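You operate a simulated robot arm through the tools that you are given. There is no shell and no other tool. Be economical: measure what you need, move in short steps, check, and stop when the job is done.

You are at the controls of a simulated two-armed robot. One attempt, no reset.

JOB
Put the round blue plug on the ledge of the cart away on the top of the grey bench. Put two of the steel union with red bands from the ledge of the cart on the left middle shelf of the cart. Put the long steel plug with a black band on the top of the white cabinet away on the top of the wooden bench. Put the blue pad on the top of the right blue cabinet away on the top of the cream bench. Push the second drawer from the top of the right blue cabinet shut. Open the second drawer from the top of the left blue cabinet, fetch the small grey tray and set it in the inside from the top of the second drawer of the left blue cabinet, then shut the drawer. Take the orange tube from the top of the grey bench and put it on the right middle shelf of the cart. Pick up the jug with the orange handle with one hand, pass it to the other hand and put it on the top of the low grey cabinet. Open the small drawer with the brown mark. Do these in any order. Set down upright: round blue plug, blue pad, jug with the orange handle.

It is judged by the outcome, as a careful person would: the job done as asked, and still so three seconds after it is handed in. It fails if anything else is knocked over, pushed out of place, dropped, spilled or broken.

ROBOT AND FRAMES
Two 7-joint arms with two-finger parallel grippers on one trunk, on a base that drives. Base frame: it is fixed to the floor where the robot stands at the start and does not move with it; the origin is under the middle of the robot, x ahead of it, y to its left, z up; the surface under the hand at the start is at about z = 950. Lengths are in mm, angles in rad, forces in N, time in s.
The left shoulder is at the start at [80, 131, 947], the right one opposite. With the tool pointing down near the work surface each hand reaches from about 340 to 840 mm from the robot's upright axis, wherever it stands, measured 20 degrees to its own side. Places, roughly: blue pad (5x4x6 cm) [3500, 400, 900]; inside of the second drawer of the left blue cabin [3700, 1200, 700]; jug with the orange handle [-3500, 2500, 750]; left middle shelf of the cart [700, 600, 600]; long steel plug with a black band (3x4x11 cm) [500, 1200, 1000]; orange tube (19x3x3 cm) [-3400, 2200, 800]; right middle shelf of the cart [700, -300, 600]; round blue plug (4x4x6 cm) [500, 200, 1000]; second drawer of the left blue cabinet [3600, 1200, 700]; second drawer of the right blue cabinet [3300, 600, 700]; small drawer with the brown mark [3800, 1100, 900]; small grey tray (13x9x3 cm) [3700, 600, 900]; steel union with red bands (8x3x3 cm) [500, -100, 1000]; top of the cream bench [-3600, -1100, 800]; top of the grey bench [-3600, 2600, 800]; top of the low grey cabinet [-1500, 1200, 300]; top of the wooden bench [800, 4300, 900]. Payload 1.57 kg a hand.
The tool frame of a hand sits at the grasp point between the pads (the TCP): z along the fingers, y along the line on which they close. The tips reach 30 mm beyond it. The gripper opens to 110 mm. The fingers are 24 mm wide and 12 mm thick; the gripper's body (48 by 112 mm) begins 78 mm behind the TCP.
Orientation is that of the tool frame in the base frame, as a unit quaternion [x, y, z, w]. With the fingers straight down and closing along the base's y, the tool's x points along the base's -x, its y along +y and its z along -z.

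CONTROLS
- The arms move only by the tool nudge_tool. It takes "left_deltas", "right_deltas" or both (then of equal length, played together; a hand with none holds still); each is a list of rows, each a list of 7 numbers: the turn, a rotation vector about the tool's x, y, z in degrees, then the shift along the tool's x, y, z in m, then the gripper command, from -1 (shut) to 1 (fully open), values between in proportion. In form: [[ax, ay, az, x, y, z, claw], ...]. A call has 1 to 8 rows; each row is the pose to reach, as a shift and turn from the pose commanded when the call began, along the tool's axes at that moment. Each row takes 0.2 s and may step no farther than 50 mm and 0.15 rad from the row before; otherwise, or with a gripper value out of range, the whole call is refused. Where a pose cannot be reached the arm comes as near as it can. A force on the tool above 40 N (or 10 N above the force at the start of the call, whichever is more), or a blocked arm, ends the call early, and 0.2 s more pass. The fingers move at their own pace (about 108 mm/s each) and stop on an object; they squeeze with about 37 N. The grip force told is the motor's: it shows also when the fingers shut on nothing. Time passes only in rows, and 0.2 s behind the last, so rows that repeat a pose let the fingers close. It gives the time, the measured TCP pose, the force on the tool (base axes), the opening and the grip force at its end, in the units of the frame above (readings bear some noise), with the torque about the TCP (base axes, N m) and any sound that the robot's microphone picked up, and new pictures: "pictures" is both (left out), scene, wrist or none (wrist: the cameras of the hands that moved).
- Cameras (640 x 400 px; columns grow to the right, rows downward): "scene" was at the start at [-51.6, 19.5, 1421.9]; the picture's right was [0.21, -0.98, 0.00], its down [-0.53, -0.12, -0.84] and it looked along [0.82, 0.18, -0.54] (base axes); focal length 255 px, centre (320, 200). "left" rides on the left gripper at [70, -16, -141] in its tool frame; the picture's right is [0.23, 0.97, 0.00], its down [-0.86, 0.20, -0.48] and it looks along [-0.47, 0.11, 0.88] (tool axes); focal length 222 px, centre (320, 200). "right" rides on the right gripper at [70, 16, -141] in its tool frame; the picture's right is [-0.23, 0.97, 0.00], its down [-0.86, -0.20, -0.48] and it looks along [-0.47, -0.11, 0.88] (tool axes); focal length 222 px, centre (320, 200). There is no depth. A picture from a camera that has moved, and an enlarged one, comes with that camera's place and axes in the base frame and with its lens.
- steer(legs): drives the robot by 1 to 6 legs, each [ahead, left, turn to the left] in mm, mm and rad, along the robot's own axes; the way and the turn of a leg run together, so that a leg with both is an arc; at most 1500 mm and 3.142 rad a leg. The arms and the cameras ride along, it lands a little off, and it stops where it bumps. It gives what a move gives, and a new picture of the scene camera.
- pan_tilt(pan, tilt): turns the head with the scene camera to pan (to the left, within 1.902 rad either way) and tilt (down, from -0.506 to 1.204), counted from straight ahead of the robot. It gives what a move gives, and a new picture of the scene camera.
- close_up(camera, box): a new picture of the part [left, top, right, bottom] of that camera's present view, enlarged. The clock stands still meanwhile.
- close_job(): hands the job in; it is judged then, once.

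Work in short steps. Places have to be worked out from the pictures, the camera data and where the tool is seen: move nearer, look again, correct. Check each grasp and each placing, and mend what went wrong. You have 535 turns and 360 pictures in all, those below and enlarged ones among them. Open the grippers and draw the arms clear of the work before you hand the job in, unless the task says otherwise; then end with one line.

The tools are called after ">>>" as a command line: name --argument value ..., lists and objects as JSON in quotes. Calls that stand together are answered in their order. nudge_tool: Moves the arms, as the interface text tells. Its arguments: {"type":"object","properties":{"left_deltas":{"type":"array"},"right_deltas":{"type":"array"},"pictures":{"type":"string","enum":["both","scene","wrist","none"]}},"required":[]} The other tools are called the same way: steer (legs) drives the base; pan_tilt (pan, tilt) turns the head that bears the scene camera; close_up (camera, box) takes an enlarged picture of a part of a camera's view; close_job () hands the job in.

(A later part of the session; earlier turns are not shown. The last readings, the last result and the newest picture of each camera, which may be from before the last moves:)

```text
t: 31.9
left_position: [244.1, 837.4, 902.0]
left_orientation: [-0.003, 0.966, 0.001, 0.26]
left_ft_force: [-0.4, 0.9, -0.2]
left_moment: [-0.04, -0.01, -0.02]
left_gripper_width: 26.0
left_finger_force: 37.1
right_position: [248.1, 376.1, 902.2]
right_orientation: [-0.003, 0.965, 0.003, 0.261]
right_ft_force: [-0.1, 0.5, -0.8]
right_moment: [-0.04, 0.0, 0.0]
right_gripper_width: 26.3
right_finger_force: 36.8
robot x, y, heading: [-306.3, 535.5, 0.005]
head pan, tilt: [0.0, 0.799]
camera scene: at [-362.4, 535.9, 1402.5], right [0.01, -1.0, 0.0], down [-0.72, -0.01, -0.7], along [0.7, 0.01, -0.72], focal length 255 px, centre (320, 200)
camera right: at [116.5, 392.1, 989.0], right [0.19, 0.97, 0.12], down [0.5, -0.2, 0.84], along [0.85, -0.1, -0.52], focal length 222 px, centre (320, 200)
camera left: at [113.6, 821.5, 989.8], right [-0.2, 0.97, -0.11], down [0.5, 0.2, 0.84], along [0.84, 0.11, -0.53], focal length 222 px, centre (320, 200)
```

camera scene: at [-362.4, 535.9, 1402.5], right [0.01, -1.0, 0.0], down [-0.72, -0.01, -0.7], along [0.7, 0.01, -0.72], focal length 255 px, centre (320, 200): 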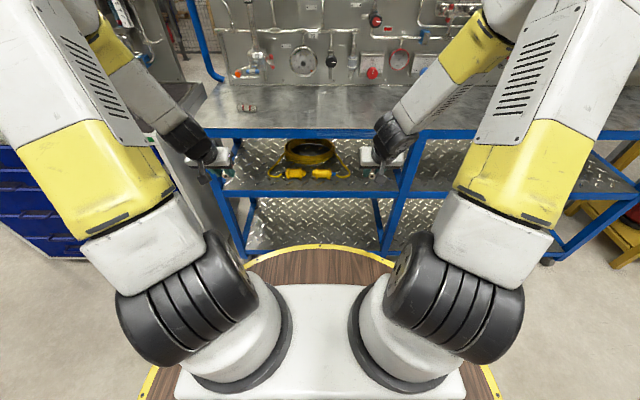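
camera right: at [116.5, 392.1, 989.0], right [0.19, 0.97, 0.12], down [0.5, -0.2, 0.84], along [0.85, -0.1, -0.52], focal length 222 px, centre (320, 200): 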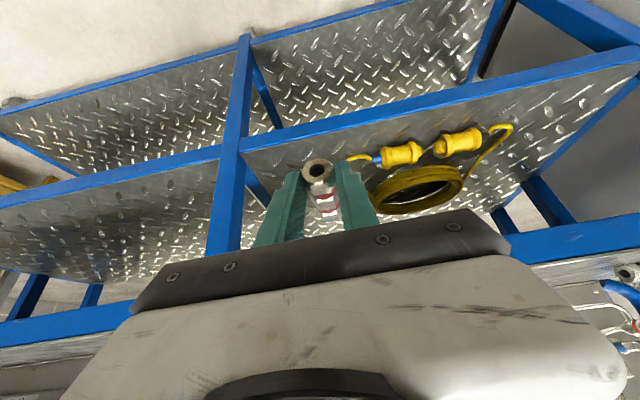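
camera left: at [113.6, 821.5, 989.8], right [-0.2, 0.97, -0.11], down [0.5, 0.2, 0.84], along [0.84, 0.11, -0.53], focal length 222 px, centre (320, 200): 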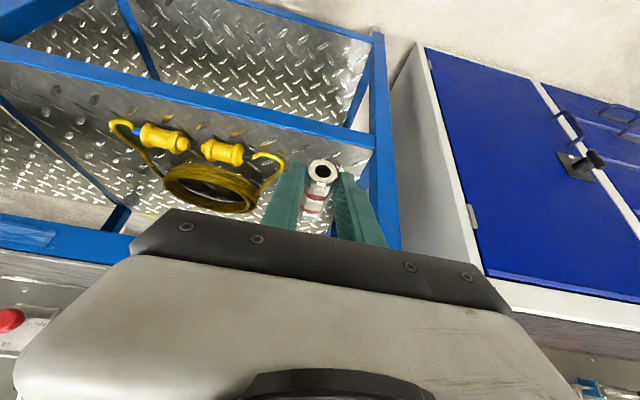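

Clear view: posts at y≈210 and 950, cable between y≈425 and 780. Targets: left union (460,862), right (460,315). Continue lowering to z 740 in front of shelf.

>>> nudge_tool --left_deltas '[[0, 0, 0, 0.008, 0.006, 0.042, -1], [0, 0, 0, 0.016, 0.0125, 0.084, -1], [0, 0, 0, 0.024, 0.019, 0.126, -1], [0, 0, 0, 0.0325, 0.025, 0.168, -1], [0, 0, 0, 0.0325, 0.025, 0.168, -1]]' --right_deltas '[[0, 0, 0, 0.009, -0.015, 0.042, -1], [0, 0, 0, 0.018, -0.03, 0.083, -1], [0, 0, 0, 0.027, -0.045, 0.125, -1], [0, 0, 0, 0.036, -0.061, 0.166, -1], [0, 0, 0, 0.036, -0.061, 0.166, -1]]' --pictures "wrist"

```text
t: 33.1
left_position: [303.0, 858.0, 740.4]
left_orientation: [-0.002, 0.966, 0.001, 0.26]
left_ft_force: [-1.5, -0.2, -1.7]
left_moment: [-0.01, 0.02, 0.01]
left_gripper_width: 26.3
left_finger_force: 36.8
right_position: [301.2, 316.5, 740.7]
right_orientation: [-0.003, 0.965, 0.001, 0.261]
right_ft_force: [-0.3, 0.2, -0.6]
right_moment: [0.01, 0.06, -0.05]
right_gripper_width: 26.2
right_finger_force: 37.0
robot x, y, heading: [-303.7, 536.7, 0.006]
head pan, tilt: [0.0, 0.799]
camera right: at [169.1, 332.6, 826.8], right [0.19, 0.98, 0.12], down [0.5, -0.2, 0.84], along [0.85, -0.1, -0.52], focal length 222 px, centre (320, 200)
camera left: at [171.7, 842.4, 828.4], right [-0.2, 0.97, -0.11], down [0.5, 0.2, 0.84], along [0.84, 0.11, -0.53], focal length 222 px, centre (320, 200)
```

right: 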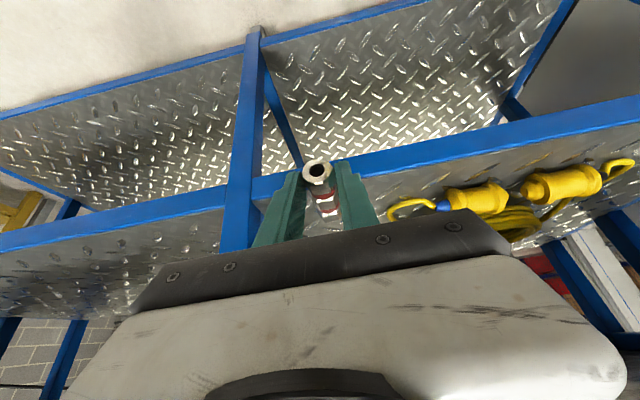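
left: 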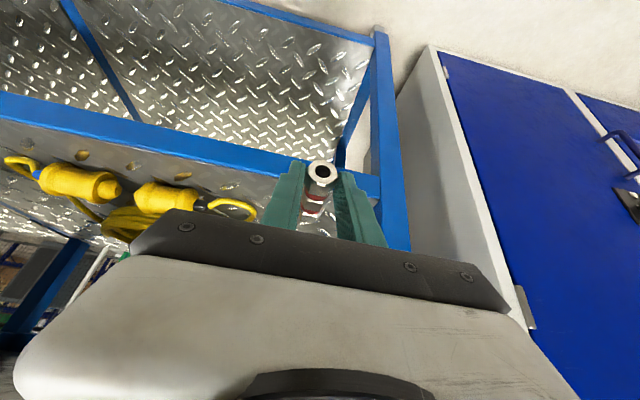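

Rail top ≈ 660. Advance straight forward over the shelf at z 740.

>>> nudge_tool --left_deltas '[[0, 0, 0, -0.034, 0.001, 0.02, -1], [0, 0, 0, -0.068, 0.002, 0.039, -1], [0, 0, 0, -0.102, 0.003, 0.059, -1], [0, 0, 0, -0.136, 0.004, 0.0785, -1], [0, 0, 0, -0.136, 0.004, 0.0785, -1]]' --right_deltas '[[0, 0, 0, -0.034, 0, 0.02, -1], [0, 0, 0, -0.068, 0, 0.039, -1], [0, 0, 0, -0.102, 0, 0.059, -1], [0, 0, 0, -0.136, 0, 0.0785, -1], [0, 0, 0, -0.136, 0, 0.0785, -1]]' --pictures "wrist"

```text
t: 34.3
left_position: [459.6, 863.8, 737.4]
left_orientation: [-0.003, 0.966, 0.001, 0.26]
left_ft_force: [-0.1, -0.4, -0.6]
left_moment: [-0.01, 0.02, -0.02]
left_gripper_width: 26.4
left_finger_force: 37.1
right_position: [459.2, 316.2, 740.0]
right_orientation: [-0.003, 0.965, 0.002, 0.261]
right_ft_force: [0.2, 0.3, -0.8]
right_moment: [0.01, 0.02, 0.02]
right_gripper_width: 26.1
right_finger_force: 37.4
robot x, y, heading: [-303.0, 534.8, 0.008]
head pan, tilt: [0.0, 0.799]
camera right: at [327.3, 331.6, 827.3], right [0.19, 0.98, 0.12], down [0.5, -0.2, 0.84], along [0.85, -0.1, -0.52], focal length 222 px, centre (320, 200)
camera left: at [328.0, 849.7, 826.5], right [-0.2, 0.97, -0.11], down [0.5, 0.2, 0.84], along [0.84, 0.11, -0.53], focal length 222 px, centre (320, 200)
```

right: 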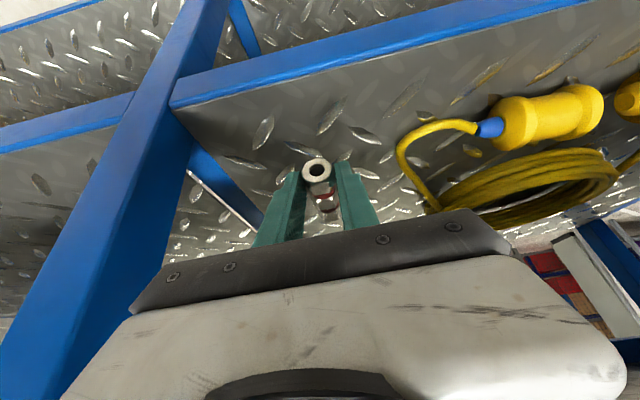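
left: 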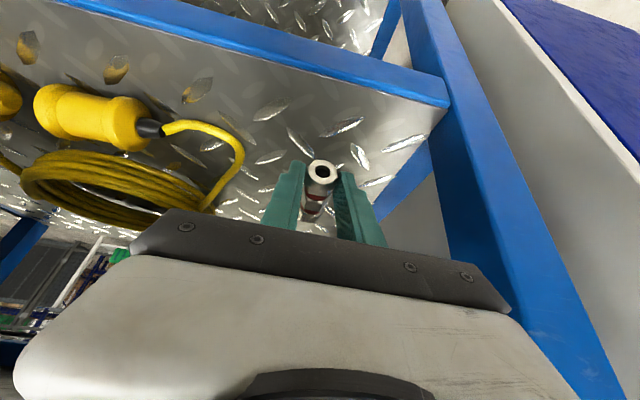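

Both positions are clear of cable and posts. Lower 30 mm, then creep down to contact.

>>> nudge_tool --left_deltas '[[0, 0, 0, 0.006, 0, 0.01, -1], [0, 0, 0, 0.012, 0, 0.021, -1], [0, 0, 0, 0.016, 0, 0.028, -1]]' --right_deltas '[[0, 0, 0, 0.006, 0, 0.01, -1], [0, 0, 0, 0.012, 0, 0.021, -1], [0, 0, 0, 0.016, 0, 0.028, -1]]' --pictures "none"

>>> nudge_tool --left_deltas '[[0, 0, 0, 0.002, 0, 0.0035, -1], [0, 0, 0, 0.004, 0, 0.007, -1], [0, 0, 0, 0.006, 0, 0.0105, -1], [0, 0, 0, 0.008, 0, 0.014, -1], [0, 0, 0, 0.01, 0, 0.0175, -1]]' --pictures "none"

>>> nudge_tool --right_deltas '[[0, 0, 0, 0.002, 0, 0.0035, -1], [0, 0, 0, 0.004, 0, 0.007, -1], [0, 0, 0, 0.006, 0, 0.0105, -1], [0, 0, 0, 0.008, 0, 0.014, -1], [0, 0, 0, 0.01, 0, 0.0175, -1]]' --pictures "wrist"

```text
t: 35.1
left_position: [458.9, 866.5, 707.2]
left_orientation: [-0.002, 0.966, 0.0, 0.26]
left_ft_force: [-0.4, 0.3, -0.6]
left_moment: [-0.01, 0.03, 0.03]
left_gripper_width: 26.2
left_finger_force: 36.9
right_position: [459.3, 316.8, 707.4]
right_orientation: [-0.002, 0.965, 0.002, 0.261]
right_ft_force: [0.8, 0.2, -1.2]
right_moment: [0.01, 0.02, 0.0]
right_gripper_width: 26.0
right_finger_force: 36.8
robot x, y, heading: [-304.5, 537.0, 0.007]
head pan, tilt: [0.0, 0.799]
```

```text
t: 36.3
left_position: [459.5, 863.9, 687.9]
left_orientation: [-0.004, 0.966, 0.002, 0.259]
left_ft_force: [-0.4, 0.2, -1.3]
left_moment: [-0.01, 0.02, 0.0]
left_gripper_width: 26.1
left_finger_force: 37.2
right_position: [459.4, 317.8, 707.6]
right_orientation: [-0.004, 0.966, 0.002, 0.26]
right_ft_force: [0.5, 0.3, -0.9]
right_moment: [0.02, 0.03, 0.02]
right_gripper_width: 26.0
right_finger_force: 36.7
robot x, y, heading: [-301.3, 534.7, 0.01]
head pan, tilt: [0.0, 0.799]
```

```text
t: 37.5
left_position: [458.6, 865.4, 688.1]
left_orientation: [-0.003, 0.966, 0.001, 0.259]
left_ft_force: [1.1, -0.3, -0.7]
left_moment: [0.01, 0.03, 0.01]
left_gripper_width: 26.3
left_finger_force: 37.5
right_position: [458.1, 317.9, 687.4]
right_orientation: [-0.003, 0.966, 0.001, 0.26]
right_ft_force: [-0.1, -0.5, -0.6]
right_moment: [0.0, 0.06, 0.01]
right_gripper_width: 26.5
right_finger_force: 36.9
robot x, y, heading: [-304.4, 535.6, 0.01]
head pan, tilt: [0.0, 0.799]
camera right: at [327.0, 333.2, 774.2], right [0.19, 0.98, 0.12], down [0.5, -0.2, 0.84], along [0.85, -0.1, -0.52], focal length 222 px, centre (320, 200)
```

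right: 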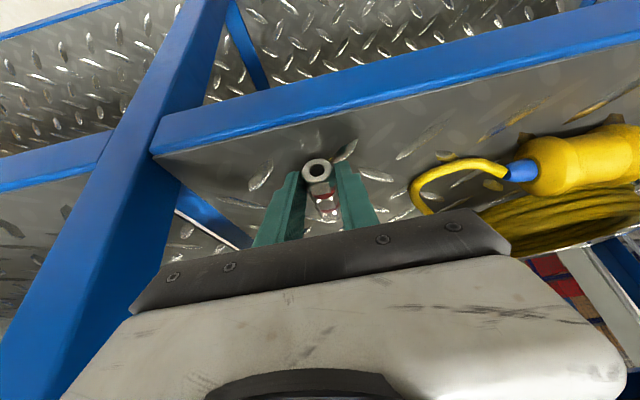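

No contact yet at tips ≈656; continue creeping.

>>> nudge_tool --left_deltas '[[0, 0, 0, 0.002, 0, 0.0035, -1], [0, 0, 0, 0.004, 0, 0.007, -1], [0, 0, 0, 0.006, 0, 0.0105, -1], [0, 0, 0, 0.008, 0, 0.014, -1], [0, 0, 0, 0.01, 0, 0.0175, -1], [0, 0, 0, 0.012, 0, 0.021, -1]]' --pictures "wrist"

>>> nudge_tool --right_deltas '[[0, 0, 0, 0.002, 0, 0.0035, -1], [0, 0, 0, 0.004, 0, 0.007, -1], [0, 0, 0, 0.006, 0, 0.0105, -1], [0, 0, 0, 0.008, 0, 0.014, -1], [0, 0, 0, 0.01, 0, 0.0175, -1], [0, 0, 0, 0.012, 0, 0.021, -1]]' --pictures "wrist"

```text
t: 38.3
left_position: [463.1, 866.9, 681.8]
left_orientation: [-0.002, 0.964, 0.002, 0.265]
left_ft_force: [2.4, 0.6, 5.1]
left_moment: [0.12, -0.06, 0.0]
left_gripper_width: 26.4
left_finger_force: 37.1
right_position: [459.1, 318.7, 687.7]
right_orientation: [-0.004, 0.965, 0.003, 0.26]
right_ft_force: [-0.1, 0.0, -0.2]
right_moment: [0.02, -0.02, 0.0]
right_gripper_width: 26.4
right_finger_force: 36.8
robot x, y, heading: [-301.6, 538.3, 0.011]
head pan, tilt: [0.0, 0.799]
stopped in row 4 (left hand): the force on the tool passed its limit at 47 N (the readings are from after the stop); the commanded pose is now the measured one
camera left: at [332.1, 850.2, 768.0], right [-0.2, 0.97, -0.11], down [0.49, 0.2, 0.85], along [0.85, 0.12, -0.52], focal length 222 px, centre (320, 200)
```

left: 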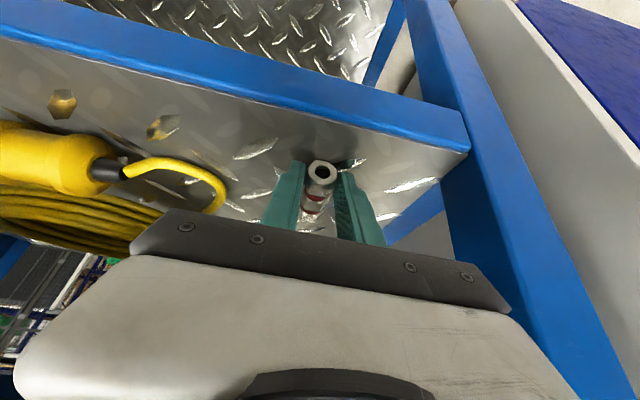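

```text
t: 39.1
left_position: [464.7, 867.1, 681.7]
left_orientation: [-0.002, 0.964, 0.001, 0.265]
left_ft_force: [1.3, 0.2, 4.5]
left_moment: [0.02, -0.01, 0.04]
left_gripper_width: 26.1
left_finger_force: 36.4
right_position: [462.2, 317.2, 682.6]
right_orientation: [-0.004, 0.964, 0.001, 0.266]
right_ft_force: [0.2, 0.5, 6.5]
right_moment: [0.05, 0.0, -0.05]
right_gripper_width: 26.2
right_finger_force: 36.7
robot x, y, heading: [-303.4, 535.3, 0.001]
head pan, tilt: [0.0, 0.799]
stopped in row 4 (right hand): the force on the tool passed its limit at 48 N (the readings are from after the stop); the commanded pose is now the measured one
camera right: at [329.8, 332.9, 767.5], right [0.19, 0.98, 0.12], down [0.49, -0.2, 0.85], along [0.85, -0.1, -0.52], focal length 222 px, centre (320, 200)
```

right: 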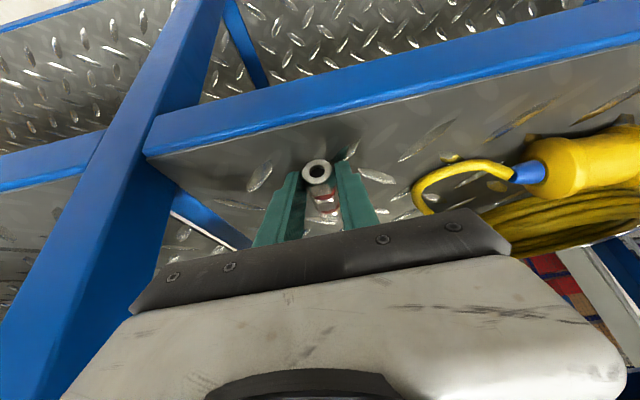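

Contact: shelf at z≈650. Release both gently and check before backing out.

>>> nudge_tool --left_deltas '[[0, 0, 0, 0, 0, 0, -0.4], [0, 0, 0, 0, 0, 0, -0.2], [0, 0, 0, 0, 0, 0, -0.05]]' --right_deltas '[[0, 0, 0, 0, 0, 0, -0.4], [0, 0, 0, 0, 0, 0, -0.2], [0, 0, 0, 0, 0, 0, -0.05]]' --pictures "none"

>>> nudge_tool --left_deltas '[[0, 0, 0, 0, 0, -0.03, -0.05], [0, 0, 0, 0, 0, -0.06, -0.05], [0, 0, 0, 0.02, 0, -0.1, -0.05], [0, 0, 0, 0.05, 0, -0.13, -0.05], [0, 0, 0, 0.08, 0, -0.16, -0.05]]' --right_deltas '[[0, 0, 0, 0, 0, -0.03, -0.05], [0, 0, 0, 0, 0, -0.06, -0.05], [0, 0, 0, 0.02, 0, -0.1, -0.05], [0, 0, 0, 0.05, 0, -0.13, -0.05], [0, 0, 0, 0.08, 0, -0.16, -0.05]]' --pictures "wrist"

```text
t: 39.9
left_position: [462.9, 868.1, 682.6]
left_orientation: [-0.003, 0.964, 0.001, 0.265]
left_ft_force: [-3.2, 9.7, 11.8]
left_moment: [0.03, 0.07, 0.06]
left_gripper_width: 43.2
left_finger_force: 0.1
right_position: [462.6, 321.1, 682.5]
right_orientation: [-0.005, 0.964, 0.003, 0.265]
right_ft_force: [-0.2, 13.0, 13.9]
right_moment: [0.09, -0.05, 0.08]
right_gripper_width: 41.4
right_finger_force: 0.1
robot x, y, heading: [-303.8, 536.1, 0.009]
head pan, tilt: [0.0, 0.799]
```

```text
t: 41.1
left_position: [315.5, 862.8, 775.5]
left_orientation: [-0.003, 0.965, 0.002, 0.264]
left_ft_force: [0.5, -0.1, -0.5]
left_moment: [0.03, 0.07, 0.01]
left_gripper_width: 52.4
left_finger_force: 0.0
right_position: [313.5, 315.2, 776.4]
right_orientation: [-0.004, 0.964, 0.002, 0.264]
right_ft_force: [1.3, 0.6, -0.6]
right_moment: [0.01, 0.02, 0.01]
right_gripper_width: 52.2
right_finger_force: 0.1
robot x, y, heading: [-303.0, 531.2, 0.01]
head pan, tilt: [0.0, 0.799]
camera right: at [179.7, 331.1, 862.3], right [0.19, 0.98, 0.12], down [0.49, -0.2, 0.85], along [0.85, -0.1, -0.52], focal length 222 px, centre (320, 200)
camera left: at [183.8, 847.0, 863.2], right [-0.2, 0.97, -0.11], down [0.49, 0.2, 0.85], along [0.85, 0.12, -0.52], focal length 222 px, centre (320, 200)
```

right: 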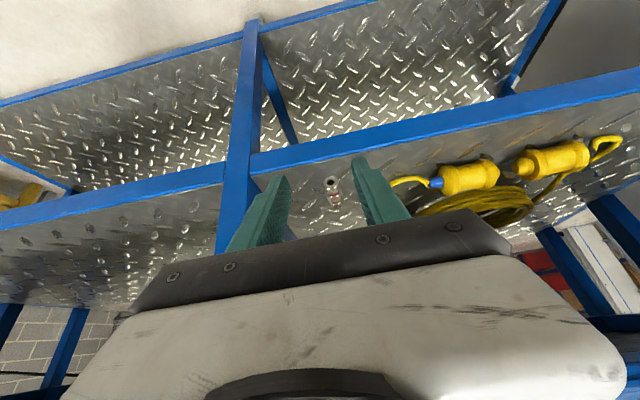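
left: 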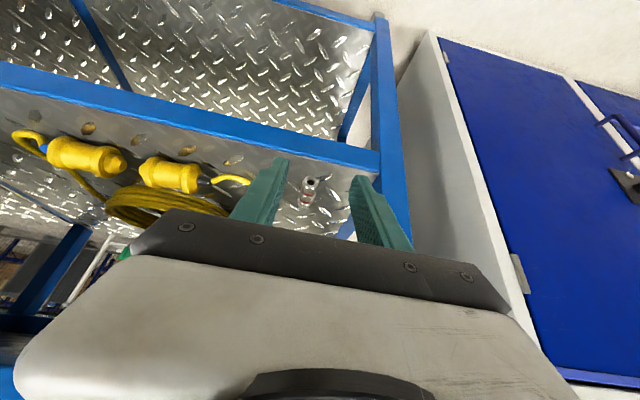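

Both unions rest on the left middle shelf. Raise both hands straight up and bring them vertical.

>>> nudge_tool --left_deltas '[[0, 3.8, 0, -0.025, 0, -0.0425, 0], [0, 7.6, 0, -0.05, 0, -0.085, 0], [0, 11.4, 0, -0.075, 0, -0.1275, 0], [0, 15.2, 0, -0.1, 0, -0.17, 0], [0, 19, 0, -0.125, 0, -0.2125, 0], [0, 22.8, 0, -0.15, 0, -0.255, 0], [0, 26.6, 0, -0.175, 0, -0.2975, 0], [0, 30.4, 0, -0.2, 0, -0.34, 0]]' --right_deltas '[[0, 3.8, 0, -0.025, 0, -0.0425, 0], [0, 7.6, 0, -0.05, 0, -0.085, 0], [0, 11.4, 0, -0.075, 0, -0.1275, 0], [0, 15.2, 0, -0.1, 0, -0.17, 0], [0, 19, 0, -0.125, 0, -0.2125, 0], [0, 22.8, 0, -0.15, 0, -0.255, 0], [0, 26.6, 0, -0.175, 0, -0.2975, 0], [0, 30.4, 0, -0.2, 0, -0.34, 0]]' --pictures "scene"

```text
t: 42.9
left_position: [312.5, 861.9, 1175.8]
left_orientation: [-0.004, 1.0, 0.001, 0.002]
left_ft_force: [0.1, -0.2, 0.1]
left_moment: [0.02, -0.01, 0.02]
left_gripper_width: 54.9
left_finger_force: 0.2
right_position: [311.1, 315.4, 1173.5]
right_orientation: [-0.005, 1.0, 0.001, 0.002]
right_ft_force: [-0.5, -0.6, 0.8]
right_moment: [0.04, 0.02, -0.02]
right_gripper_width: 54.7
right_finger_force: 0.1
robot x, y, heading: [-300.4, 538.4, 0.011]
head pan, tilt: [0.0, 0.799]
camera scene: at [-361.6, 535.5, 1402.6], right [0.01, -1.0, 0.0], down [-0.72, -0.01, -0.7], along [0.7, 0.01, -0.72], focal length 255 px, centre (320, 200)
```

scene: 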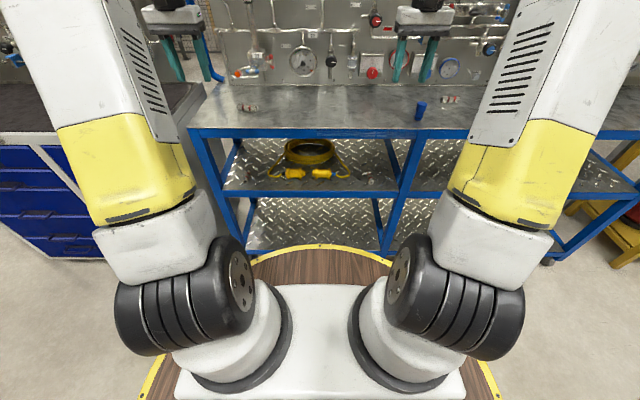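

Move the base so the blue plug is before the right hand.

>>> steer --legs '[[180, -200, 0]]'

>>> nudge_tool --right_deltas '[[0, 0, 0, 0, 0, 0, 0.3]]' --pictures "wrist"

```text
t: 44.9
left_position: [494.2, 662.6, 1173.4]
left_orientation: [-0.004, 1.0, 0.001, 0.001]
left_ft_force: [-0.3, 0.7, 0.3]
left_moment: [-0.03, 0.02, 0.0]
left_gripper_width: 55.2
left_finger_force: 0.0
right_position: [493.0, 115.8, 1172.1]
right_orientation: [-0.006, 1.0, 0.001, 0.002]
right_ft_force: [-0.4, 0.4, 0.3]
right_moment: [0.0, 0.03, 0.0]
right_gripper_width: 55.1
right_finger_force: 0.0
robot x, y, heading: [-123.0, 339.6, 0.009]
head pan, tilt: [0.0, 0.799]
camera scene: at [-180.1, 335.9, 1402.6], right [0.01, -1.0, 0.0], down [-0.72, -0.01, -0.7], along [0.7, 0.01, -0.72], focal length 255 px, centre (320, 200)
```

scene: 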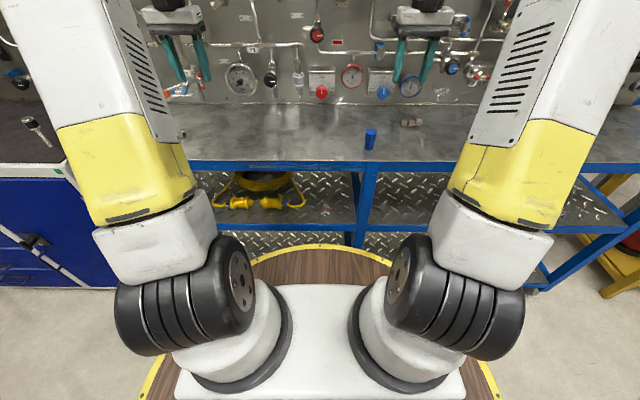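

```text
t: 45.2
left_position: [494.8, 662.1, 1173.7]
left_orientation: [-0.003, 1.0, 0.001, 0.003]
left_ft_force: [0.1, 0.7, 0.4]
left_moment: [-0.06, 0.0, -0.01]
left_gripper_width: 55.1
left_finger_force: 0.1
right_position: [493.7, 116.1, 1173.4]
right_orientation: [-0.005, 1.0, 0.0, 0.002]
right_ft_force: [0.1, -0.1, -0.7]
right_moment: [0.01, -0.02, 0.02]
right_gripper_width: 71.4
right_finger_force: 0.0
robot x, y, heading: [-119.8, 338.8, 0.009]
head pan, tilt: [0.0, 0.799]
camera right: at [422.3, 130.8, 1314.1], right [0.22, 0.98, 0.0], down [0.86, -0.19, 0.48], along [0.47, -0.1, -0.88], focal length 222 px, centre (320, 200)
```

right: 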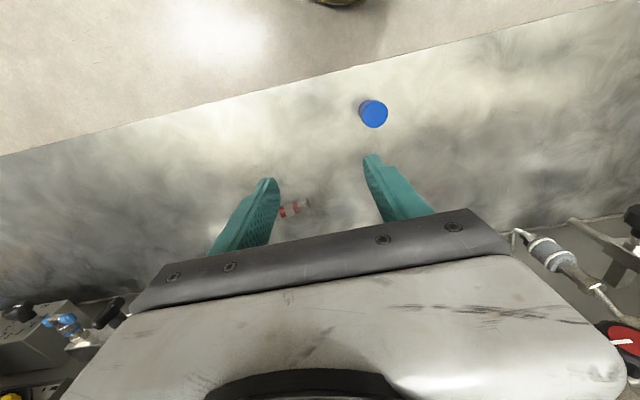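

Plug ≈(478,193). Move above it and partway down, then check.

>>> nudge_tool --right_deltas '[[0, 0, 0, 0.004, 0.02, 0.02, 0.6], [0, 0, 0, 0.008, 0.045, 0.045, 0.6], [0, 0, 0, 0.015, 0.077, 0.07, 0.6], [0, 0, 0, 0.015, 0.077, 0.11, 0.6], [0, 0, 0, 0.015, 0.077, 0.11, 0.6]]' --pictures "wrist"

```text
t: 46.5
left_position: [493.7, 661.5, 1173.5]
left_orientation: [-0.004, 1.0, 0.002, 0.002]
left_ft_force: [-0.9, -0.4, -0.5]
left_moment: [0.02, -0.01, -0.02]
left_gripper_width: 55.0
left_finger_force: 0.0
right_position: [476.5, 189.6, 1063.8]
right_orientation: [-0.005, 1.0, 0.001, 0.003]
right_ft_force: [0.8, 0.5, -0.4]
right_moment: [0.0, 0.02, 0.01]
right_gripper_width: 87.9
right_finger_force: 0.0
robot x, y, heading: [-123.2, 335.5, 0.013]
head pan, tilt: [0.0, 0.799]
camera right: at [405.5, 206.7, 1204.4], right [0.22, 0.98, 0.0], down [0.85, -0.19, 0.48], along [0.47, -0.1, -0.88], focal length 222 px, centre (320, 200)
```

right: 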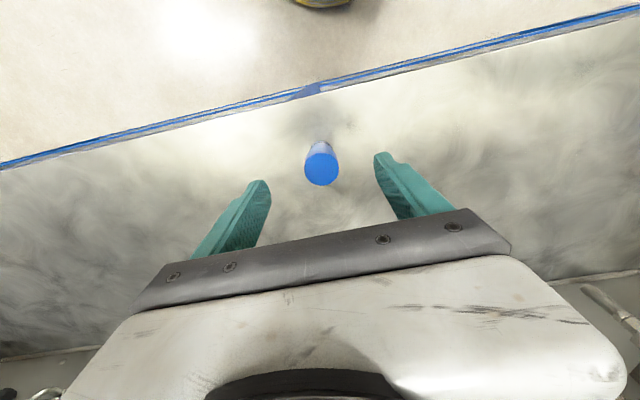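

Plug axis ≈(473,193). Descend and grip.

>>> nudge_tool --right_deltas '[[0, 0, 0, 0.002, 0.003, 0.025, 0.6], [0, 0, 0, 0.003, 0.003, 0.05, 0.6], [0, 0, 0, 0.003, 0.003, 0.079, 0.6], [0, 0, 0, 0.003, 0.003, 0.079, -0.1], [0, 0, 0, 0.003, 0.003, 0.079, -1], [0, 0, 0, 0.003, 0.003, 0.079, -1], [0, 0, 0, 0.003, 0.003, 0.079, -1]]' --pictures "wrist"

```text
t: 48.0
left_position: [494.2, 661.5, 1173.7]
left_orientation: [-0.003, 1.0, 0.001, 0.001]
left_ft_force: [-0.1, -0.8, -0.3]
left_moment: [0.02, 0.02, 0.01]
left_gripper_width: 55.1
left_finger_force: 0.1
right_position: [475.6, 193.6, 986.2]
right_orientation: [-0.005, 1.0, 0.001, 0.001]
right_ft_force: [-0.1, -0.3, 0.3]
right_moment: [0.03, 0.01, 0.02]
right_gripper_width: 31.5
right_finger_force: 36.9
robot x, y, heading: [-120.1, 334.3, 0.009]
head pan, tilt: [0.0, 0.799]
camera right: at [404.2, 209.7, 1126.0], right [0.22, 0.98, 0.0], down [0.86, -0.19, 0.48], along [0.47, -0.1, -0.88], focal length 222 px, centre (320, 200)
```

right: 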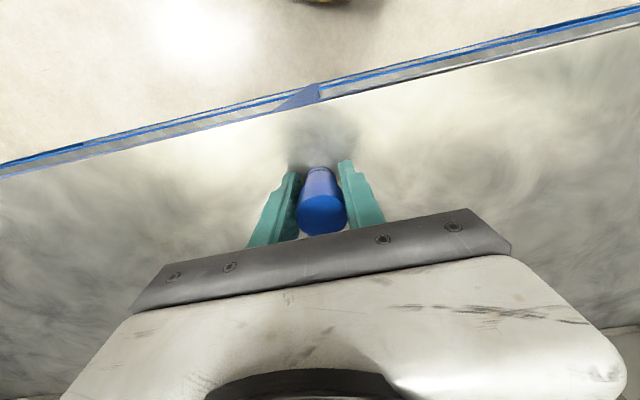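

Plug held (31.5 mm). Lift, then slide left to the white cabinet for the steel plug.

>>> nudge_tool --right_deltas '[[0, 0, 0, 0, 0, -0.045, -1], [0, 0, 0, 0, 0, -0.09, -1], [0, 0, 0, 0, 0, -0.135, -1], [0, 0, 0, 0, 0, -0.18, -1], [0, 0, 0, 0, 0, -0.2, -1]]' --pictures "none"

>>> steer --legs '[[-80, 0, 0], [0, 560, 0]]'

>>> nudge_tool --left_deltas '[[0, 0, 0, 0, 0, 0, 0.2]]' --pictures "wrist"

```text
t: 49.2
left_position: [494.0, 661.3, 1173.3]
left_orientation: [-0.003, 1.0, 0.001, 0.002]
left_ft_force: [-0.2, 0.0, -0.9]
left_moment: [-0.04, 0.03, -0.05]
left_gripper_width: 55.2
left_finger_force: 0.1
right_position: [473.7, 195.8, 1186.0]
right_orientation: [-0.006, 1.0, 0.0, 0.002]
right_ft_force: [0.8, 0.3, -0.9]
right_moment: [0.01, 0.04, 0.0]
right_gripper_width: 31.9
right_finger_force: 37.1
robot x, y, heading: [-118.2, 335.1, 0.011]
head pan, tilt: [0.0, 0.799]
```

```text
t: 53.2
left_position: [412.1, 1223.8, 1173.5]
left_orientation: [0.0, 1.0, 0.002, 0.002]
left_ft_force: [0.7, -0.2, 0.5]
left_moment: [0.01, 0.01, -0.05]
left_gripper_width: 54.9
left_finger_force: 0.1
right_position: [388.2, 758.4, 1186.0]
right_orientation: [-0.002, 1.0, 0.001, 0.003]
right_ft_force: [0.0, -0.1, -0.7]
right_moment: [0.01, 0.04, -0.04]
right_gripper_width: 31.3
right_finger_force: 37.0
robot x, y, heading: [-207.9, 901.0, 0.005]
head pan, tilt: [0.0, 0.799]
camera scene: at [-264.7, 902.3, 1402.6], right [0.0, -1.0, 0.0], down [-0.72, 0.0, -0.7], along [0.7, 0.0, -0.72], focal length 255 px, centre (320, 200)
```

scene: 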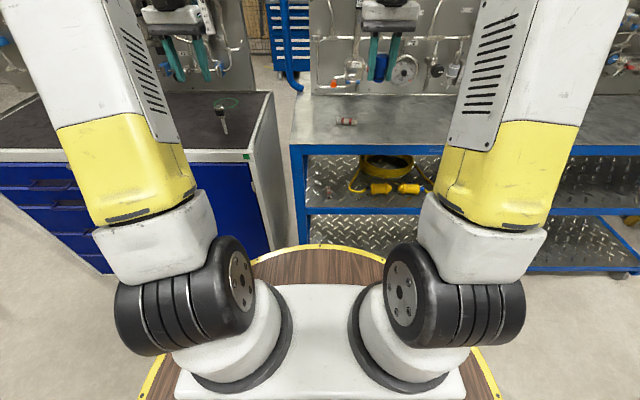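

```text
t: 53.6
left_position: [412.1, 1223.3, 1174.4]
left_orientation: [-0.001, 1.0, 0.001, 0.003]
left_ft_force: [1.0, 0.3, -1.3]
left_moment: [0.01, -0.01, 0.0]
left_gripper_width: 66.0
left_finger_force: 0.0
right_position: [388.3, 757.9, 1185.0]
right_orientation: [-0.001, 1.0, 0.002, 0.001]
right_ft_force: [0.0, 0.5, -0.7]
right_moment: [0.03, 0.01, 0.01]
right_gripper_width: 31.4
right_finger_force: 36.6
robot x, y, heading: [-206.6, 902.6, 0.002]
head pan, tilt: [0.0, 0.799]
camera left: at [341.3, 1208.7, 1315.5], right [-0.23, 0.97, 0.0], down [0.85, 0.2, 0.48], along [0.47, 0.11, -0.88], focal length 222 px, centre (320, 200)
```

left: 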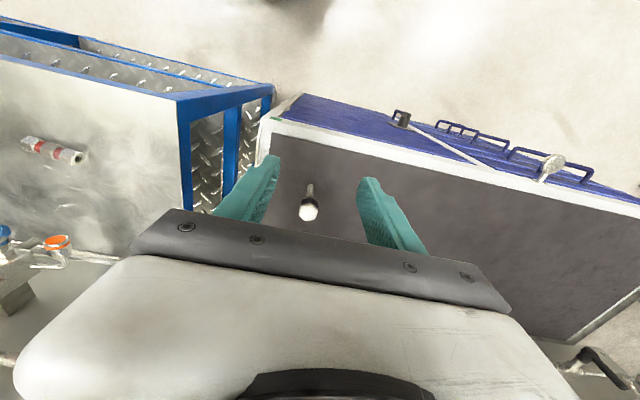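

The steel plug stands upright near (545,1232). Drive a little forward and look again with the left wrist camera.

>>> steer --legs '[[80, 0, 0]]'

>>> nudge_tool --left_deltas '[[0, 0, 0, 0, 0, 0.02, 0.3], [0, 0, 0, 0, 0, 0.02, 0.3]]' --pictures "wrist"

```text
t: 54.6
left_position: [492.7, 1224.6, 1174.7]
left_orientation: [0.0, 1.0, 0.001, 0.001]
left_ft_force: [0.2, 0.8, -0.1]
left_moment: [-0.03, -0.03, 0.04]
left_gripper_width: 66.0
left_finger_force: 0.0
right_position: [469.8, 757.4, 1186.0]
right_orientation: [-0.002, 1.0, 0.001, 0.003]
right_ft_force: [-0.2, -0.2, 0.1]
right_moment: [-0.01, -0.01, 0.01]
right_gripper_width: 31.5
right_finger_force: 36.8
robot x, y, heading: [-126.2, 900.3, 0.004]
head pan, tilt: [0.0, 0.799]
camera scene: at [-183.0, 902.5, 1402.6], right [0.0, -1.0, 0.0], down [-0.72, 0.0, -0.7], along [0.7, 0.0, -0.72], focal length 255 px, centre (320, 200)
```

scene: 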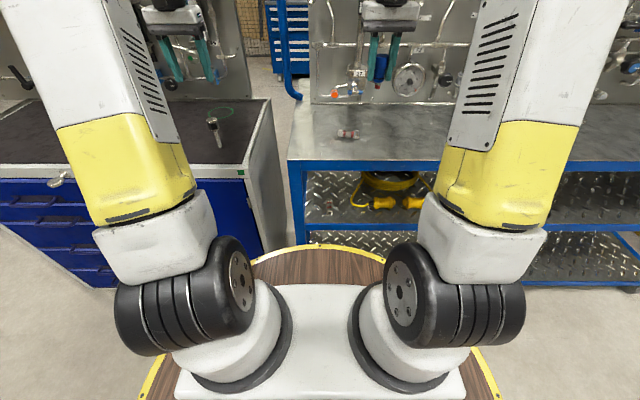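

```text
t: 55.2
left_position: [494.5, 1224.1, 1153.5]
left_orientation: [-0.001, 1.0, 0.001, 0.002]
left_ft_force: [-0.1, 0.4, 0.6]
left_moment: [0.01, 0.0, -0.02]
left_gripper_width: 71.8
left_finger_force: 0.0
right_position: [471.6, 757.0, 1185.7]
right_orientation: [-0.001, 1.0, 0.002, 0.001]
right_ft_force: [-0.5, 0.9, -0.8]
right_moment: [0.0, -0.02, 0.01]
right_gripper_width: 31.6
right_finger_force: 37.3
robot x, y, heading: [-127.2, 902.4, 0.001]
head pan, tilt: [0.0, 0.799]
camera left: at [424.2, 1208.2, 1295.7], right [-0.23, 0.97, 0.0], down [0.85, 0.2, 0.48], along [0.47, 0.11, -0.88], focal length 222 px, centre (320, 200)
```

left: 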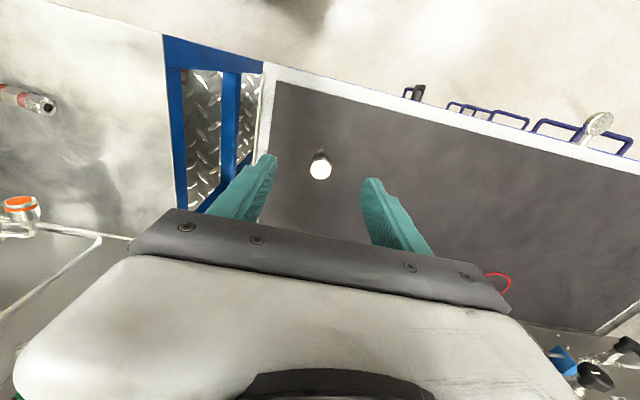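

Triangulated: plug axis (527,1232), top z≈1015. Quick enlarged look at its shape.

>>> close_up --camera "scene" --box '[180, 90, 260, 160]'

```text
5.71 times, centred on (220, 125) of scene
camera zoom: at [-182.8, 902.5, 1402.6], right [0.0, -1.0, 0.0], down [-0.72, 0.0, -0.7], along [0.7, 0.0, -0.72], focal length 1456 px, centre (891, 629)
```

zoom: 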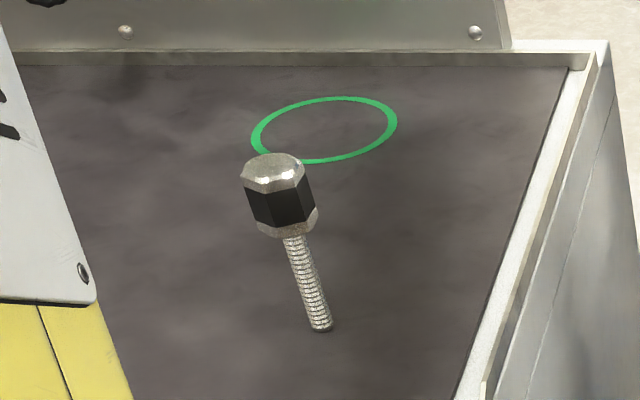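

It balances on a thin threaded shank, so care is needed. Hover just above with wide fingers.

>>> nudge_tool --left_deltas '[[0, 0, 0, -0.018, 0.004, 0.02, 0.6], [0, 0, 0, -0.036, 0.009, 0.04, 0.6], [0, 0, 0, -0.036, 0.009, 0.07, 0.6], [0, 0, 0, -0.036, 0.009, 0.09, 0.6], [0, 0, 0, -0.036, 0.009, 0.09, 0.6]]' --pictures "wrist"

```text
t: 56.4
left_position: [529.2, 1232.2, 1062.9]
left_orientation: [-0.001, 1.0, 0.002, 0.003]
left_ft_force: [0.5, -0.6, -0.2]
left_moment: [0.01, -0.01, -0.01]
left_gripper_width: 87.9
left_finger_force: 0.0
right_position: [470.5, 757.9, 1186.1]
right_orientation: [-0.002, 1.0, 0.0, 0.001]
right_ft_force: [-0.5, 0.1, -1.0]
right_moment: [-0.05, -0.05, 0.02]
right_gripper_width: 31.5
right_finger_force: 36.9
robot x, y, heading: [-128.0, 904.1, 0.002]
head pan, tilt: [0.0, 0.799]
camera left: at [459.5, 1217.8, 1204.8], right [-0.23, 0.97, 0.0], down [0.85, 0.2, 0.48], along [0.47, 0.11, -0.88], focal length 222 px, centre (320, 200)
```

left: 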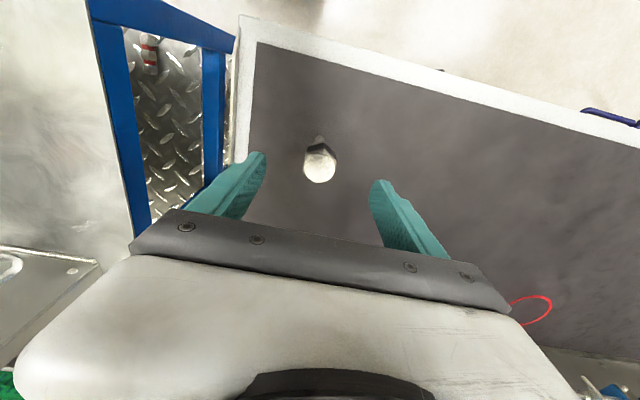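

Aligned at (528,1234). Descend so the pads span the head, and close.

>>> nudge_tool --left_deltas '[[0, 0, 0, 0.001, 0.001, 0.03, 0.6], [0, 0, 0, 0.001, 0.001, 0.05, 0.6], [0, 0, 0, 0.001, 0.001, 0.068, 0.6], [0, 0, 0, 0.001, 0.001, 0.068, 0], [0, 0, 0, 0.001, 0.001, 0.068, -0.3], [0, 0, 0, 0.001, 0.001, 0.068, -1], [0, 0, 0, 0.001, 0.001, 0.068, -1], [0, 0, 0, 0.001, 0.001, 0.068, -1]]' --pictures "wrist"

```text
t: 58.2
left_position: [531.3, 1234.7, 997.2]
left_orientation: [-0.001, 1.0, 0.001, 0.002]
left_ft_force: [0.7, -1.2, 1.0]
left_moment: [-0.05, -0.02, 0.0]
left_gripper_width: 27.5
left_finger_force: 37.2
right_position: [469.9, 757.3, 1185.2]
right_orientation: [-0.002, 1.0, 0.001, 0.003]
right_ft_force: [-0.3, -0.6, -1.0]
right_moment: [-0.04, 0.0, -0.04]
right_gripper_width: 31.6
right_finger_force: 37.1
robot x, y, heading: [-124.9, 900.5, 0.006]
head pan, tilt: [0.0, 0.799]
camera left: at [460.6, 1219.3, 1138.5], right [-0.23, 0.97, 0.0], down [0.85, 0.2, 0.48], along [0.47, 0.11, -0.88], focal length 222 px, centre (320, 200)
```

left: 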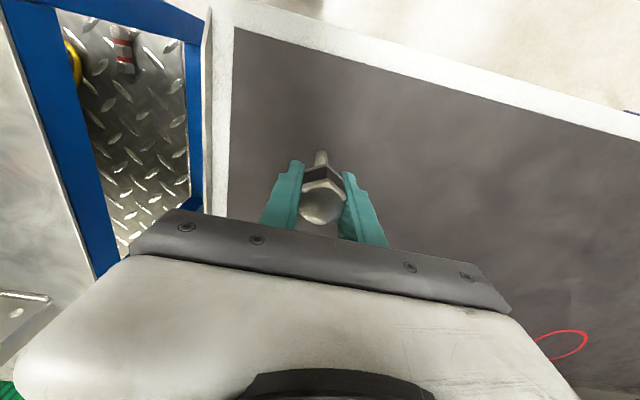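

Held at 27.5 mm. Lift, back off and turn left to look toward the wooden bench.

>>> nudge_tool --left_deltas '[[0, 0, 0, 0, 0, -0.04, -1], [0, 0, 0, 0, 0, -0.08, -1], [0, 0, 0, 0, 0, -0.12, -1], [0, 0, 0, 0, 0, -0.16, -1], [0, 0, 0, 0, 0, -0.18, -1]]' --pictures "none"

>>> steer --legs '[[-350, 0, 0], [0, 0, 1.57]]'

>>> pan_tilt --pan 0.0 --tilt 0.4

```text
t: 59.4
left_position: [528.3, 1233.4, 1176.2]
left_orientation: [0.0, 1.0, 0.001, 0.001]
left_ft_force: [-0.1, 0.0, -1.8]
left_moment: [0.0, -0.01, -0.01]
left_gripper_width: 27.6
left_finger_force: 37.0
right_position: [471.1, 757.3, 1185.7]
right_orientation: [-0.002, 1.0, 0.001, 0.001]
right_ft_force: [0.7, -0.1, -0.3]
right_moment: [0.01, 0.03, -0.01]
right_gripper_width: 31.6
right_finger_force: 37.1
robot x, y, heading: [-126.0, 902.3, -0.001]
head pan, tilt: [0.0, 0.799]
```

```text
t: 65.5
left_position: [-800.5, 1557.2, 1174.7]
left_orientation: [-0.705, 0.709, 0.001, 0.001]
left_ft_force: [0.5, 0.4, -1.0]
left_moment: [0.0, 0.02, 0.0]
left_gripper_width: 27.7
left_finger_force: 36.6
right_position: [-326.5, 1496.0, 1185.5]
right_orientation: [-0.705, 0.709, 0.002, 0.001]
right_ft_force: [0.1, -0.5, 0.5]
right_moment: [0.02, -0.01, -0.01]
right_gripper_width: 31.2
right_finger_force: 37.5
robot x, y, heading: [-474.8, 900.5, 1.56]
head pan, tilt: [0.0, 0.799]
camera scene: at [-474.7, 842.5, 1402.6], right [1.0, -0.01, 0.0], down [0.0, -0.72, -0.7], along [0.0, 0.7, -0.72], focal length 255 px, centre (320, 200)
```

scene: 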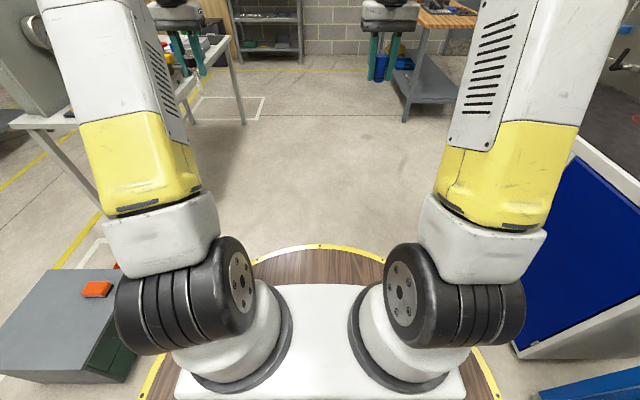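

```text
t: 66.4
left_position: [-801.5, 1556.4, 1174.6]
left_orientation: [-0.705, 0.71, 0.001, 0.0]
left_ft_force: [-0.8, -0.4, -1.5]
left_moment: [-0.01, 0.02, 0.0]
left_gripper_width: 27.6
left_finger_force: 37.2
right_position: [-326.0, 1496.0, 1185.1]
right_orientation: [-0.705, 0.709, 0.002, 0.001]
right_ft_force: [-1.1, 0.1, -0.2]
right_moment: [-0.03, 0.0, 0.03]
right_gripper_width: 31.5
right_finger_force: 36.8
robot x, y, heading: [-476.1, 903.6, 1.561]
head pan, tilt: [0.0, 0.4]
camera scene: at [-474.6, 854.5, 1437.6], right [1.0, -0.01, 0.0], down [0.0, -0.39, -0.92], along [0.01, 0.92, -0.39], focal length 255 px, centre (320, 200)
```

scene: 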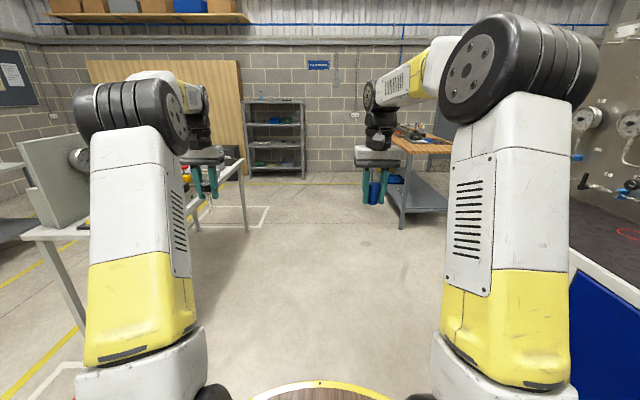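

The way ahead (+y) is open; wooden bench lies front-right at x>450. Drive ahead 2.9 m and turn right to face it.

>>> steer --legs '[[1500, 0, 0], [1400, 0, 0], [0, 0, -1.57]]'

>>> pan_tilt --pan 0.0 --tilt 0.6

```text
t: 84.3
left_position: [288.2, 4109.8, 1175.5]
left_orientation: [0.024, 1.0, 0.001, 0.002]
left_ft_force: [-0.1, -0.5, -0.6]
left_moment: [0.01, 0.0, -0.01]
left_gripper_width: 27.7
left_finger_force: 37.3
right_position: [206.1, 3638.6, 1184.7]
right_orientation: [0.024, 1.0, 0.001, 0.001]
right_ft_force: [-0.3, 0.2, -1.0]
right_moment: [0.0, 0.02, 0.01]
right_gripper_width: 31.5
right_finger_force: 36.9
robot x, y, heading: [-380.3, 3810.7, -0.052]
head pan, tilt: [0.0, 0.4]
camera scene: at [-426.4, 3815.6, 1437.7], right [-0.05, -1.0, 0.0], down [-0.39, 0.02, -0.92], along [0.92, -0.04, -0.39], focal length 255 px, centre (320, 200)
```

scene: 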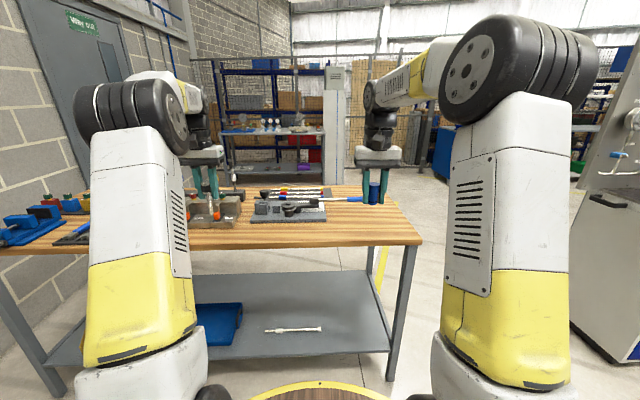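

```text
t: 85.0
left_position: [287.3, 4110.0, 1175.3]
left_orientation: [0.024, 1.0, 0.001, 0.001]
left_ft_force: [0.6, 0.6, -2.1]
left_moment: [0.02, -0.01, -0.03]
left_gripper_width: 27.8
left_finger_force: 37.1
right_position: [205.7, 3639.3, 1184.6]
right_orientation: [0.024, 1.0, 0.002, 0.002]
right_ft_force: [0.1, -0.4, -0.6]
right_moment: [-0.03, -0.02, -0.03]
right_gripper_width: 31.4
right_finger_force: 37.5
robot x, y, heading: [-383.1, 3812.9, -0.051]
head pan, tilt: [0.0, 0.6]
camera scene: at [-430.6, 3815.8, 1419.5], right [-0.05, -1.0, 0.0], down [-0.56, 0.03, -0.83], along [0.82, -0.04, -0.56], focal length 255 px, centre (320, 200)
```

scene: 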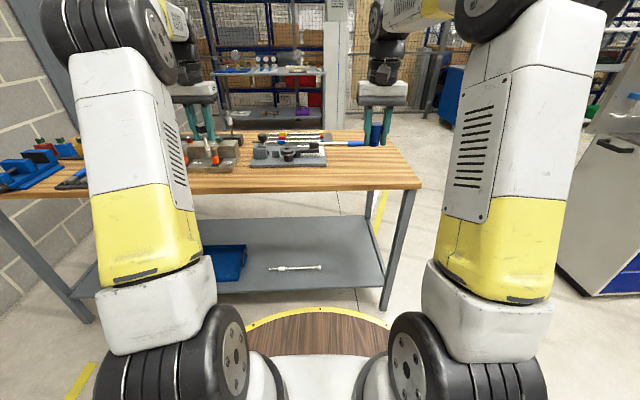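

Free spot on the bench's right front, about (510,3680). Correct heading and shift right/forward.

>>> steer --legs '[[0, 0, 0.05], [130, -300, 0]]'

>>> nudge_tool --left_deltas '[[0, 0, 0, -0.02, -0.02, 0, -1], [0, 0, 0, -0.04, -0.05, 0, -1], [0, 0, 0, -0.06, -0.08, 0.03, -1], [0, 0, 0, -0.06, -0.1, 0.05, -1], [0, 0, 0, -0.06, -0.1, 0.05, -1]]' --pictures "both"

```text
t: 87.6
left_position: [404.2, 3849.6, 1176.0]
left_orientation: [-0.004, 1.0, 0.001, 0.002]
left_ft_force: [-0.1, 0.9, -1.6]
left_moment: [-0.04, 0.0, 0.01]
left_gripper_width: 27.4
left_finger_force: 36.8
right_position: [349.1, 3373.8, 1186.3]
right_orientation: [-0.006, 1.0, 0.0, 0.001]
right_ft_force: [0.4, -0.1, -0.8]
right_moment: [-0.03, 0.01, 0.04]
right_gripper_width: 31.5
right_finger_force: 37.0
robot x, y, heading: [-246.1, 3514.3, 0.008]
head pan, tilt: [0.0, 0.6]
camera scene: at [-296.6, 3513.9, 1419.4], right [0.01, -1.0, 0.0], down [-0.57, -0.01, -0.82], along [0.82, 0.01, -0.57], focal length 255 px, centre (320, 200)
```

scene: 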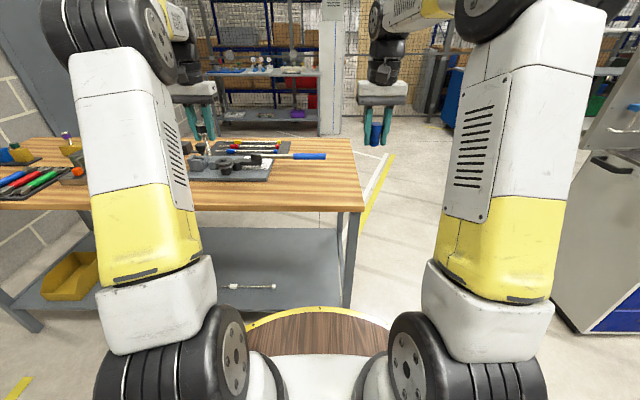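

```text
t: 88.8
left_position: [463.4, 3748.9, 1124.5]
left_orientation: [-0.004, 1.0, 0.001, 0.003]
left_ft_force: [-0.5, 1.1, -0.1]
left_moment: [0.03, 0.0, 0.01]
left_gripper_width: 27.7
left_finger_force: 36.9
right_position: [350.0, 3374.0, 1185.4]
right_orientation: [-0.007, 1.0, 0.001, 0.002]
right_ft_force: [0.3, 1.4, -0.4]
right_moment: [0.02, 0.03, 0.02]
right_gripper_width: 31.1
right_finger_force: 36.8
robot x, y, heading: [-243.5, 3513.8, 0.007]
head pan, tilt: [0.0, 0.6]
camera scene: at [-296.5, 3513.8, 1419.4], right [0.01, -1.0, 0.0], down [-0.57, -0.01, -0.82], along [0.82, 0.01, -0.57], focal length 255 px, centre (320, 200)
camera left: at [394.2, 3733.4, 1266.6], right [-0.24, 0.97, 0.0], down [0.85, 0.21, 0.48], along [0.47, 0.11, -0.88], focal length 222 px, centre (320, 200)
```

scene: 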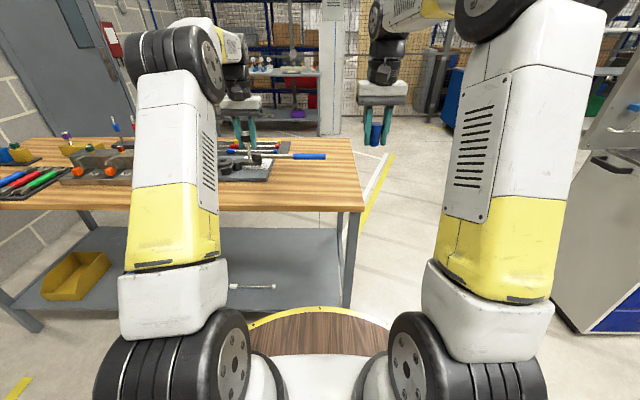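
left: 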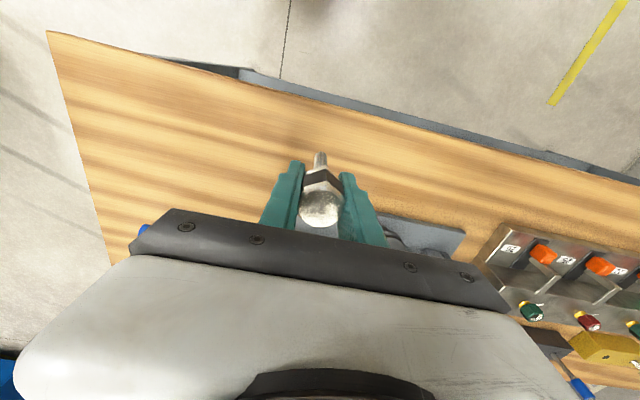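

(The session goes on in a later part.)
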